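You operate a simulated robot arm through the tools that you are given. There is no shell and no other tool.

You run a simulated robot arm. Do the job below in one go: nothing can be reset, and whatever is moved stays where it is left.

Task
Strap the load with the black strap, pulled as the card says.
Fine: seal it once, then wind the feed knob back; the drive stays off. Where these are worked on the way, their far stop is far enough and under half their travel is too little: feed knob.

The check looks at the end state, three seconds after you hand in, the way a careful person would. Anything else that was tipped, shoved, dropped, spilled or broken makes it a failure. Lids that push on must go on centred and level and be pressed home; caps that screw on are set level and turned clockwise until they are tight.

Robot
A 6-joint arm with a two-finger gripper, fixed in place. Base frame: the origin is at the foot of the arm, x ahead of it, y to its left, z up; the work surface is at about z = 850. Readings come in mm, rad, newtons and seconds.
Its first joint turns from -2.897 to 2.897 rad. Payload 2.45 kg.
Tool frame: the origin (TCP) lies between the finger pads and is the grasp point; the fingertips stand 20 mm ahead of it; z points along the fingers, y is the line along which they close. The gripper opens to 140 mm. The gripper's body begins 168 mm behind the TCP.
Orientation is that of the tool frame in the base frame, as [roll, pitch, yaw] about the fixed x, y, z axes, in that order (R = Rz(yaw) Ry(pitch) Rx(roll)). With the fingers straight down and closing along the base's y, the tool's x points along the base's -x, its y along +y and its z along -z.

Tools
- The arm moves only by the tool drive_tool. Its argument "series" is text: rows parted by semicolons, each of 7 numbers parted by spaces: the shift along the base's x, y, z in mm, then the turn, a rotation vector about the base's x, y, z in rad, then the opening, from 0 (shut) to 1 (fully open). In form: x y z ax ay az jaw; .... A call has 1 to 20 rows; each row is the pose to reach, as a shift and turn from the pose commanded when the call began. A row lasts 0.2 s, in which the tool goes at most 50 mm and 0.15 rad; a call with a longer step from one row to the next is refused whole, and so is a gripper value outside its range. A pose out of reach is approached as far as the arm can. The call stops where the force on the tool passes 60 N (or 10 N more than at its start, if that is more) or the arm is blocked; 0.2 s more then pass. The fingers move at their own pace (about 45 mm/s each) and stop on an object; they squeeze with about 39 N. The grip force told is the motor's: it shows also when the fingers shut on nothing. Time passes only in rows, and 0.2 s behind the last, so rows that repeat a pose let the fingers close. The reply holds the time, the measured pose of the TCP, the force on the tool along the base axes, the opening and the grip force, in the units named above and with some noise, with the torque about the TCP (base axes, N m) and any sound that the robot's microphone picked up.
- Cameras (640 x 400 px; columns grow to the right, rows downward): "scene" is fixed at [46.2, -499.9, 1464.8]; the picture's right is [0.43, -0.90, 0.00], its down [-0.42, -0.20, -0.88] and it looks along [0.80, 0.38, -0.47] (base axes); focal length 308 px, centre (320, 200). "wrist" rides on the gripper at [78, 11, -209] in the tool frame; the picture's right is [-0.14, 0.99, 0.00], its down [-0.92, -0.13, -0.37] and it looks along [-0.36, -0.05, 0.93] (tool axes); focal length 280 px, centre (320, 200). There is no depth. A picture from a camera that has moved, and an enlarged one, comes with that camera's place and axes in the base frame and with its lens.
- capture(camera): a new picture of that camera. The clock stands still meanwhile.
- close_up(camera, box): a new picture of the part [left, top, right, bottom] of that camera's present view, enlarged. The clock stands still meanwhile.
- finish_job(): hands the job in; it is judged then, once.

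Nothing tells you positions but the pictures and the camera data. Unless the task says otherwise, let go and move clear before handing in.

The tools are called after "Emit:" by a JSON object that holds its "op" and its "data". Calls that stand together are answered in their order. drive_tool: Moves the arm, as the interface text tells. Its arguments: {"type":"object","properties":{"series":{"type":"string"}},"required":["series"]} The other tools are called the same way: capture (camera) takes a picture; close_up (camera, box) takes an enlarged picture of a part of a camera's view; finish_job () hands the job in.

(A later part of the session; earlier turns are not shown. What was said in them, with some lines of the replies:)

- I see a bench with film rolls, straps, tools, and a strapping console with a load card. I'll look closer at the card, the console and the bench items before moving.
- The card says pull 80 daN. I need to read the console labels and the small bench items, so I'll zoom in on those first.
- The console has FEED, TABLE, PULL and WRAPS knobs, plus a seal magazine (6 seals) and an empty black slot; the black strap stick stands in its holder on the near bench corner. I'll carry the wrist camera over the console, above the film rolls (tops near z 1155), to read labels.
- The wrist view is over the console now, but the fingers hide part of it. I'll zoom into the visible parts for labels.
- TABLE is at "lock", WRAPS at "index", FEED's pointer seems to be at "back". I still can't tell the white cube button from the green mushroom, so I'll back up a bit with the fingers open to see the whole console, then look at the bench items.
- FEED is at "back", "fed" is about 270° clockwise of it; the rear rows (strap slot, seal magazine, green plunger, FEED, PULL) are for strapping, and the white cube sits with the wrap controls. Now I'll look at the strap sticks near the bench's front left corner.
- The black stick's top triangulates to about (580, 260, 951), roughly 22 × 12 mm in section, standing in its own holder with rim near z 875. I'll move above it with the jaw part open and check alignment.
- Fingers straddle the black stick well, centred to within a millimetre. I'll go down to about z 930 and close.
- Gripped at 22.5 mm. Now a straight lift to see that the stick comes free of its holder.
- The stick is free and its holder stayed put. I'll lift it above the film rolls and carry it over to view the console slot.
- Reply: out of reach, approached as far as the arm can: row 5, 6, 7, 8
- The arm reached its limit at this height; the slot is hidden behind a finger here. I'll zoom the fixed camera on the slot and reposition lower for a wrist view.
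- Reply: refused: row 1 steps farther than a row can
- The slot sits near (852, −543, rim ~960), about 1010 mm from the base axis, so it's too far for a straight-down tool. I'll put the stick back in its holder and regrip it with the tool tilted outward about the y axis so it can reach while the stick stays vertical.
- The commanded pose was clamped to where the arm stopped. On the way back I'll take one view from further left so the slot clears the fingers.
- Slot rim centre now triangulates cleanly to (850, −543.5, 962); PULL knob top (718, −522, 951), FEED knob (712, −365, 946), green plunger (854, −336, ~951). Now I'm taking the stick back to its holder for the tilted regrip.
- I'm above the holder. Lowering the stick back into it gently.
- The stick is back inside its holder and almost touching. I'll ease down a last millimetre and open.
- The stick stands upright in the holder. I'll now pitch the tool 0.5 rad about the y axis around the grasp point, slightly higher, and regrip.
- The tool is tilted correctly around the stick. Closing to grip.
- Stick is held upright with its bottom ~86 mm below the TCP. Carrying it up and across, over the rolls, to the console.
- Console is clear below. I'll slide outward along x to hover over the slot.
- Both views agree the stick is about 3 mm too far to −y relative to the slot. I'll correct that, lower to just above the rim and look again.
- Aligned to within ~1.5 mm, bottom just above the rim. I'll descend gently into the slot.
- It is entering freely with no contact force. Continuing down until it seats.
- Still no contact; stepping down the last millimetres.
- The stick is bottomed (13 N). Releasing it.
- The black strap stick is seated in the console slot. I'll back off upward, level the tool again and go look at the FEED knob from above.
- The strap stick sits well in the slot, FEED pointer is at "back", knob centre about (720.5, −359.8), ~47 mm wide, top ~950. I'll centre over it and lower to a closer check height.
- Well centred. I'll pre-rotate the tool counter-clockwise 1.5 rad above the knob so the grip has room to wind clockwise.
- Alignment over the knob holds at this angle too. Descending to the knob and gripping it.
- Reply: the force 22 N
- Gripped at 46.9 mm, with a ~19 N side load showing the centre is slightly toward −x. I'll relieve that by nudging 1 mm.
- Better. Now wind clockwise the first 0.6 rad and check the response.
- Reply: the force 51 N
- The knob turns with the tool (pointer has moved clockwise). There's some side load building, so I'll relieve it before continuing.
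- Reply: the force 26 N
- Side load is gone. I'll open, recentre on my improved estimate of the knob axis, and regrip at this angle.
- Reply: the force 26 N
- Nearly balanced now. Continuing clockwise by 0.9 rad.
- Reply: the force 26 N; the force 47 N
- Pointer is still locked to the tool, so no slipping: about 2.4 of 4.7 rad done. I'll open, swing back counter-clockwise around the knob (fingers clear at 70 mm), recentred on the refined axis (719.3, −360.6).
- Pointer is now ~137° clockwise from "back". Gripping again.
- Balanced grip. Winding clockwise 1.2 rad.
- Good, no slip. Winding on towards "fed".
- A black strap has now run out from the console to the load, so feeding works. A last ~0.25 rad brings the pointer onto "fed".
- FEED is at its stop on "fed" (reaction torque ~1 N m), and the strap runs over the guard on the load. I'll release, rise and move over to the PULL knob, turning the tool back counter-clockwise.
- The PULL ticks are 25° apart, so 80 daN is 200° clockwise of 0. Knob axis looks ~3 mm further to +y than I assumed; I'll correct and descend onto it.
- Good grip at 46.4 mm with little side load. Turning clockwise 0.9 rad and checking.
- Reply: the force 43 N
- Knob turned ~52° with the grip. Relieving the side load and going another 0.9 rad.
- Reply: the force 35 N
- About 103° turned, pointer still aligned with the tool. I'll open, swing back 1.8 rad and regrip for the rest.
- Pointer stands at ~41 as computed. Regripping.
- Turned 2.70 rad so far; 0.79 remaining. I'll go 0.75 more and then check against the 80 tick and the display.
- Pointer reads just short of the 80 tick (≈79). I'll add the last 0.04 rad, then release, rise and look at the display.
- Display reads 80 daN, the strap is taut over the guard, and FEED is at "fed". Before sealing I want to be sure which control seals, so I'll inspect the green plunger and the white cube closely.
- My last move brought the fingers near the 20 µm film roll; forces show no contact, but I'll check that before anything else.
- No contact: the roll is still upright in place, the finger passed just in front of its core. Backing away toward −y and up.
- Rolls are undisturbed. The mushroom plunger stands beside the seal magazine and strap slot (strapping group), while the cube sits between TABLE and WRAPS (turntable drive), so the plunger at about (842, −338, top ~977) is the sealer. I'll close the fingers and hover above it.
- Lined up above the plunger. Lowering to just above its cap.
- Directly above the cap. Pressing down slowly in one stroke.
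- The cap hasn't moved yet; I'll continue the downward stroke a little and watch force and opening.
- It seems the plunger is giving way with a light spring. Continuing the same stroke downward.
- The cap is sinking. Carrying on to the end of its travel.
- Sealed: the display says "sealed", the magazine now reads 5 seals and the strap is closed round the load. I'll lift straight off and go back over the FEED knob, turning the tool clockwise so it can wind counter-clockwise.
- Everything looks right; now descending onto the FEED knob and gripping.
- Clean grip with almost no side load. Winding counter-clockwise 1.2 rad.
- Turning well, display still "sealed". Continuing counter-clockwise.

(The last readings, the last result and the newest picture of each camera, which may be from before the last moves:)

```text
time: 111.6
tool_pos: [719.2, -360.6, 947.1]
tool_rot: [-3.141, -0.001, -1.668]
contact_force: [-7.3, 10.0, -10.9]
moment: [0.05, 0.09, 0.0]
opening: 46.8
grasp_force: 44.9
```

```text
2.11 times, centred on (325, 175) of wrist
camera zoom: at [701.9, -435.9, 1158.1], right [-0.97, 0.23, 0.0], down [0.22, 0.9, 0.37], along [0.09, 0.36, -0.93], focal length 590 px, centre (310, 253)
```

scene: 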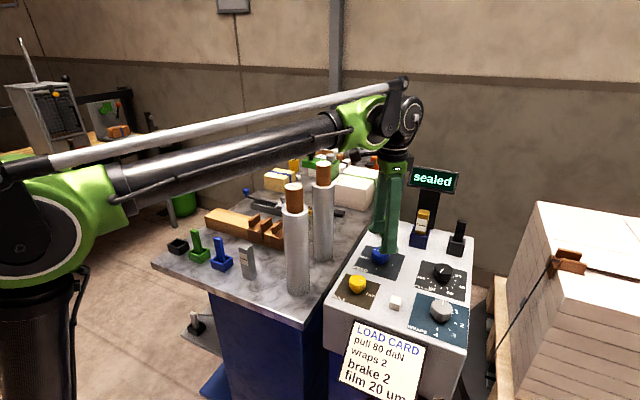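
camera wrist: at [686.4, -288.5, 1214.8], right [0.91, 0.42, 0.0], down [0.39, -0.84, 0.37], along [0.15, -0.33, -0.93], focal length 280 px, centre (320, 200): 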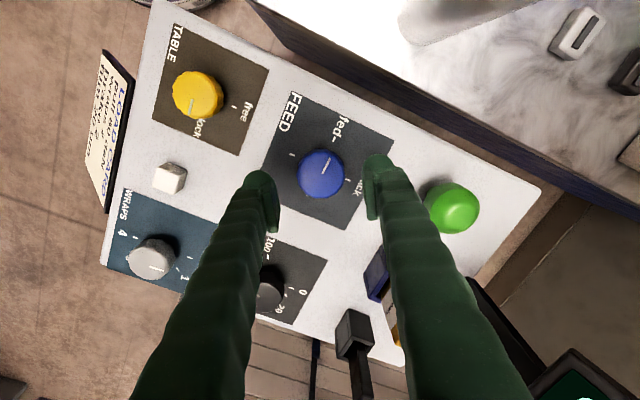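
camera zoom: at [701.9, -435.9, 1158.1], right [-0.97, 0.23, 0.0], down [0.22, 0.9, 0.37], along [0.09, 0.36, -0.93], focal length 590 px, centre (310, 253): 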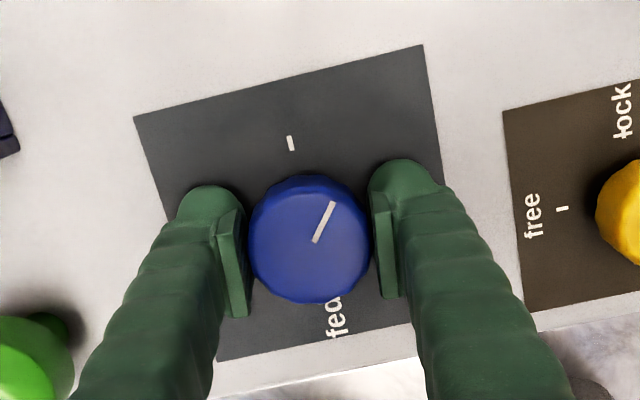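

About 2.47 of 4.7 rad wound back. I'll open, swing clockwise 2.45 rad around the knob, and regrip.

Emit:
{"op": "drive_tool", "data": {"series": "0 0 0 0 0 0 0.4; -0.5 -0.6 0.2 0 0 0 0.5; -0.5 -0.6 0.2 0 0 0 0.5; -0.5 -0.6 0.2 0 0 -0.15 0.5; -0.5 -0.6 0.2 0 0 -0.3 0.5; -0.5 -0.6 0.2 0 0 -0.45 0.5; -0.5 -0.6 0.2 0 0 -0.6 0.5; -0.5 -0.6 0.2 0 0 -0.75 0.5; -0.5 -0.6 0.2 0 0 -0.9 0.5; -0.5 -0.6 0.2 0 0 -1.05 0.5; -0.5 -0.6 0.2 0 0 -1.2 0.5; -0.5 -0.6 0.2 0 0 -1.35 0.5; -0.5 -0.6 0.2 0 0 -1.5 0.5; -0.5 -0.6 0.2 0 0 -1.65 0.5; -0.5 -0.6 0.2 0 0 -1.8 0.5; -0.5 -0.6 0.2 0 0 -1.95 0.5; -0.5 -0.6 0.2 0 0 -2.1 0.5; -0.5 -0.6 0.2 0 0 -2.25 0.5; -0.5 -0.6 0.2 0 0 -2.4 0.5; -0.5 -0.6 0.2 0 0 -2.4 0.5"}}

Emit:
{"op": "drive_tool", "data": {"series": "0 0 0 0 0 0 0.42; 0 0 0 0 0 0 0.36; 0 0 0 0 0 0 0.3; 0 0 0 0 0 0 0.28; 0 0 0 0 0 0 0.28"}}

Emit:
{"op": "close_up", "data": {"camera": "wrist", "box": [230, 80, 420, 270]}}

```text
time: 115.8
tool_pos: [719.0, -360.2, 948.6]
tool_rot: [3.141, -0.001, 2.21]
contact_force: [-0.3, 0.5, -0.2]
moment: [0.01, -0.03, 0.02]
opening: 70.2
grasp_force: 0.2
```

```text
time: 117.0
tool_pos: [719.3, -359.3, 947.9]
tool_rot: [3.141, -0.001, 2.214]
contact_force: [6.2, 1.9, 3.1]
moment: [0.03, -0.09, 0.01]
opening: 46.6
grasp_force: 44.3
```

```text
2.11 times, centred on (325, 175) of wrist
camera zoom: at [681.9, -290.3, 1158.2], right [0.88, 0.48, 0.0], down [0.45, -0.81, 0.37], along [0.18, -0.32, -0.93], focal length 590 px, centre (310, 253)
```

zoom: 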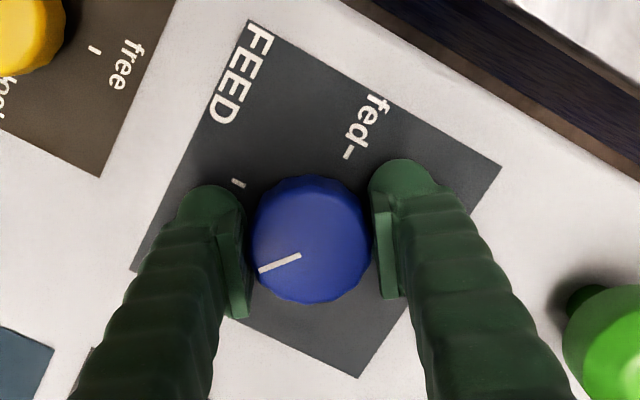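

Gripped well. Winding counter-clockwise the remaining way, first 1.3 rad.

Emit:
{"op": "drive_tool", "data": {"series": "0.2 0 0 0 0 0.13 0.28; 0.2 0 0 0 0 0.26 0.28; 0.2 0 0 0 0 0.39 0.28; 0.2 0 0 0 0 0.52 0.28; 0.2 0 0 0 0 0.65 0.28; 0.2 0 0 0 0 0.78 0.28; 0.2 0 0 0 0 0.91 0.28; 0.2 0 0 0 0 1.04 0.28; 0.2 0 0 0 0 1.17 0.28; 0.2 0 0 0 0 1.3 0.28; 0.2 0 0 0 0 1.3 0.28"}}

Emit:
{"op": "close_up", "data": {"camera": "wrist", "box": [230, 80, 420, 270]}}

```text
time: 119.4
tool_pos: [719.8, -359.0, 947.7]
tool_rot: [-3.141, 0.001, -2.768]
contact_force: [1.4, 11.7, -8.1]
moment: [0.06, -0.01, 0.01]
opening: 46.8
grasp_force: 45.0
```

```text
2.11 times, centred on (325, 175) of wrist
camera zoom: at [643.5, -377.8, 1158.3], right [-0.23, 0.97, 0.0], down [0.9, 0.22, 0.37], along [0.36, 0.09, -0.93], focal length 590 px, centre (310, 253)
```

zoom: 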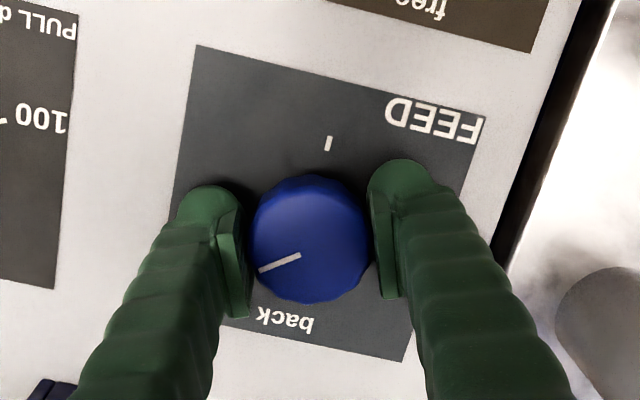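

Emit:
{"op": "drive_tool", "data": {"series": "0 0.4 -0.2 0 0 0.13 0.28; 0 0.4 -0.2 0 0 0.26 0.28; 0 0.4 -0.2 0 0 0.39 0.28; 0 0.4 -0.2 0 0 0.52 0.28; 0 0.4 -0.2 0 0 0.65 0.28; 0 0.4 -0.2 0 0 0.78 0.28; 0 0.4 -0.2 0 0 0.88 0.28; 0 0.4 -0.2 0 0 0.88 0.28"}}

Emit:
{"op": "close_up", "data": {"camera": "wrist", "box": [230, 80, 420, 270]}}

```text
time: 121.2
tool_pos: [719.9, -359.8, 948.4]
tool_rot: [3.141, 0.0, -1.889]
contact_force: [11.2, 2.6, 12.9]
moment: [-0.04, -0.09, 0.03]
opening: 46.6
grasp_force: 44.6
```

```text
2.11 times, centred on (325, 175) of wrist
camera zoom: at [685.3, -430.1, 1158.3], right [-0.9, 0.44, 0.0], down [0.41, 0.83, 0.37], along [0.16, 0.33, -0.93], focal length 590 px, centre (310, 253)
```

zoom: 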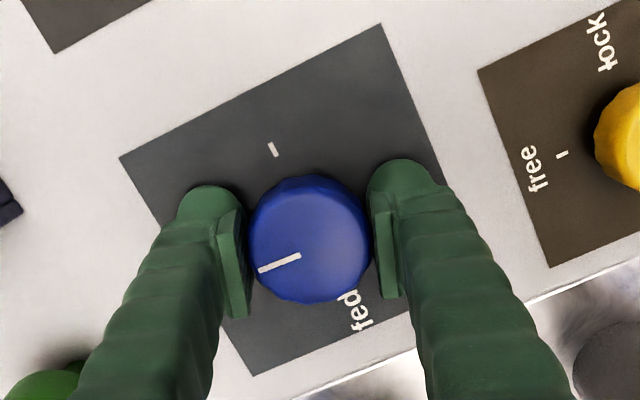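

Nearly there (4.65 rad). A last small turn to the "back" stop.

Emit:
{"op": "drive_tool", "data": {"series": "0.3 0 0.2 0 0 0.04 0.28; 0.3 0 0.2 0 0 0.08 0.28; 0.3 0 0.2 0 0 0.08 0.28"}}

Emit:
{"op": "close_up", "data": {"camera": "wrist", "box": [230, 80, 420, 270]}}

```text
time: 122.0
tool_pos: [719.7, -359.6, 947.3]
tool_rot: [-3.141, -0.001, -1.809]
contact_force: [8.4, -1.5, 8.3]
moment: [-0.03, -0.13, -0.64]
opening: 46.6
grasp_force: 44.8
```

```text
2.11 times, centred on (325, 175) of wrist
camera zoom: at [690.9, -433.0, 1158.2], right [-0.93, 0.37, 0.0], down [0.34, 0.86, 0.37], along [0.14, 0.34, -0.93], focal length 590 px, centre (310, 253)
```

zoom: 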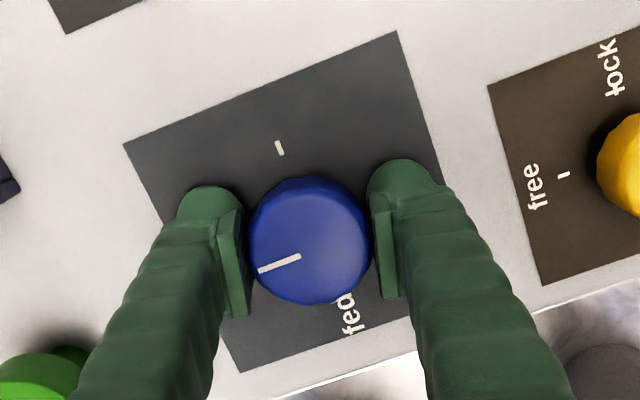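

The "back" stop is reached (reaction torque). Releasing, rising straight up and moving clear.

Emit:
{"op": "drive_tool", "data": {"series": "0 0 0 0 0 -0.01 0.4; 0 0 0 0 0 -0.01 0.5; 0 0 20 0 0 -0.01 0.5; 0 0 65 0 0 -0.01 0.5; 0 0 110 0 0 -0.01 0.5; 0 -10 155 0 0 -0.05 0.5; -30 -30 185 0 0 -0.2 0.5; -65 -50 205 0 0 -0.35 0.5; -100 -70 225 0 0 -0.5 0.5; -140 -80 245 0 0 -0.65 0.5; -180 -80 260 0 0 -0.8 0.5; -180 -80 260 0 0 -0.8 0.5"}}

Emit:
{"op": "capture", "data": {"camera": "scene"}}

Emit:
{"op": "capture", "data": {"camera": "wrist"}}

```text
time: 124.6
tool_pos: [540.9, -439.8, 1207.6]
tool_rot: [3.141, 0.0, -2.613]
contact_force: [0.0, -0.3, -0.2]
moment: [0.02, 0.02, -0.01]
opening: 70.0
grasp_force: 0.2
```

```text
taken
```

scene: 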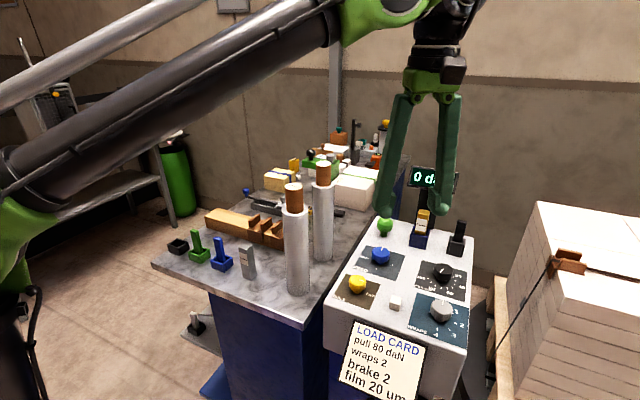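

```text
taken
camera wrist: at [467.2, -469.6, 1417.8], right [-0.38, 0.92, 0.0], down [0.86, 0.36, 0.37], along [0.34, 0.14, -0.93], focal length 280 px, centre (320, 200)
```

wrist: 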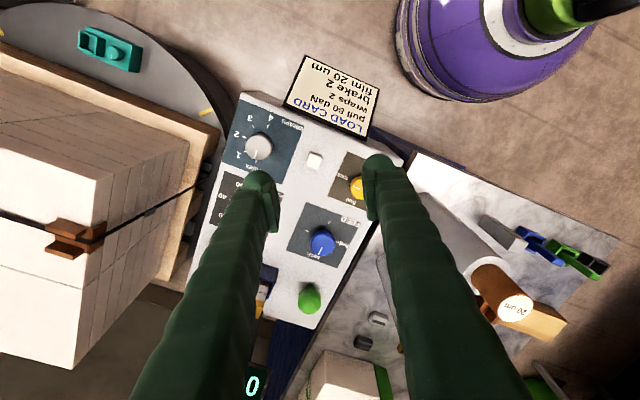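

Emit:
{"op": "close_up", "data": {"camera": "scene", "box": [325, 195, 485, 330]}}

Emit:
{"op": "close_up", "data": {"camera": "scene", "box": [470, 190, 640, 400]}}

Emit:
{"op": "close_up", "data": {"camera": "scene", "box": [150, 120, 400, 310]}}

Emit:
{"op": "close_up", "data": {"camera": "wrist", "box": [190, 100, 400, 320]}}

```text
2.96 times, centred on (405, 262) of scene
camera zoom: at [46.2, -499.9, 1464.8], right [0.43, -0.9, 0.0], down [-0.42, -0.2, -0.88], along [0.8, 0.38, -0.47], focal length 912 px, centre (68, 15)
```

zoom: 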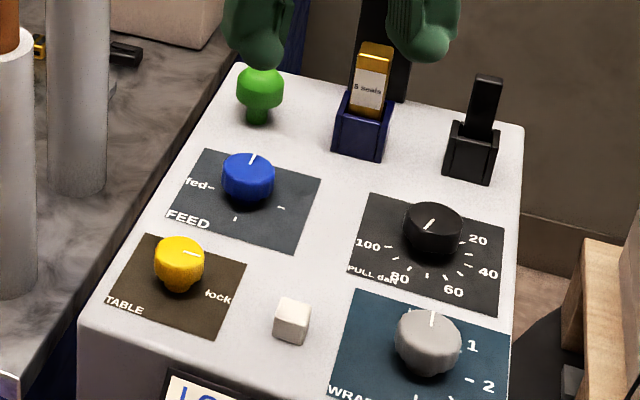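

```text
1.90 times, centred on (555, 295) of scene
camera zoom: at [46.2, -499.9, 1464.8], right [0.43, -0.9, 0.0], down [-0.42, -0.2, -0.88], along [0.8, 0.38, -0.47], focal length 587 px, centre (-128, 19)
```

zoom: 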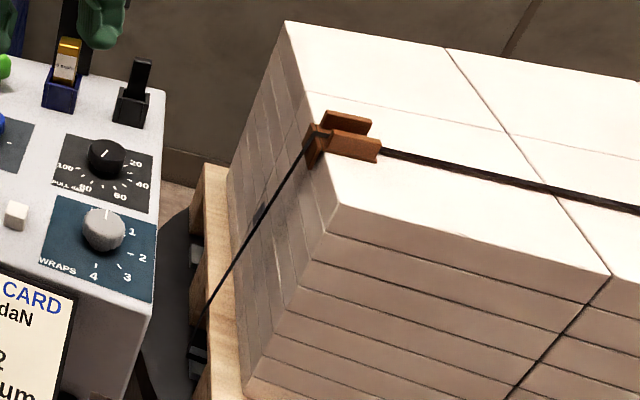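

```text
2.11 times, centred on (275, 215) of scene
camera zoom: at [46.2, -499.9, 1464.8], right [0.43, -0.9, 0.0], down [-0.42, -0.2, -0.88], along [0.8, 0.38, -0.47], focal length 648 px, centre (415, 168)
```

zoom: 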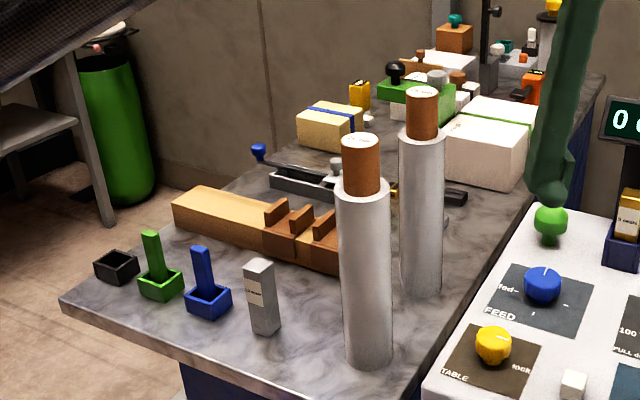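

```text
1.82 times, centred on (295, 210) of wrist
camera zoom: at [467.2, -469.6, 1417.8], right [-0.38, 0.92, 0.0], down [0.86, 0.36, 0.37], along [0.34, 0.14, -0.93], focal length 510 px, centre (366, 182)
```

zoom: 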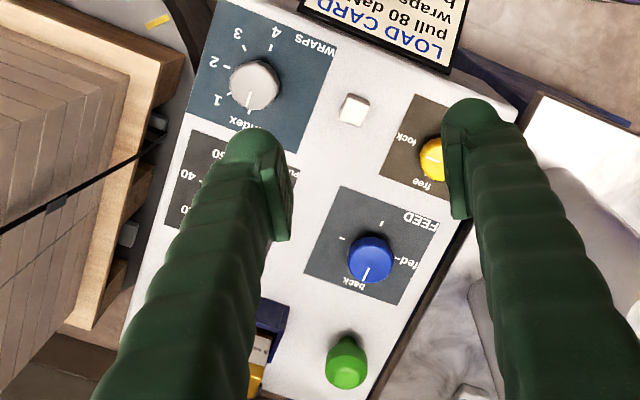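

The black strap is round the load, pulled to 80 daN and sealed once: the magazine is down from 6 seals to 5, and the seal shows on the strap. FEED is back at "back" and I never touched the drive button. Nothing else on the bench has moved and the arm is clear, so I'm handing in.

Emit:
{"op": "finish_job", "data": {}}

```text
The job is handed in.
```

The load is strapped with the black strap, pulled to 80 daN as the card says, and the job is handed in.

- **Strap:** I moved the black stick from its holder on the bench into the console slot. The strap ran round the load, over the corner guard.
- **Pull:** the console display read 80 daN just before sealing. I left the PULL knob at 80.
- **Seal:** I pressed the green plunger once. The display then read "sealed", and the magazine went from 6 seals to 5. The plunger carries no label; I took it for the sealer because it stands beside the seals and the strap slot.
- **Feed knob:** I turned it to its "fed" stop, then wound it back to the "back" stop after sealing.
- **Drive:** I never touched the white button, which I took to be the drive. TABLE stayed at "lock".

One move brought a finger close to the 20 µm film roll. The force readings showed no contact, and the roll was still upright and in place afterwards. The last pictures show nothing else moved and the arm clear of the console.
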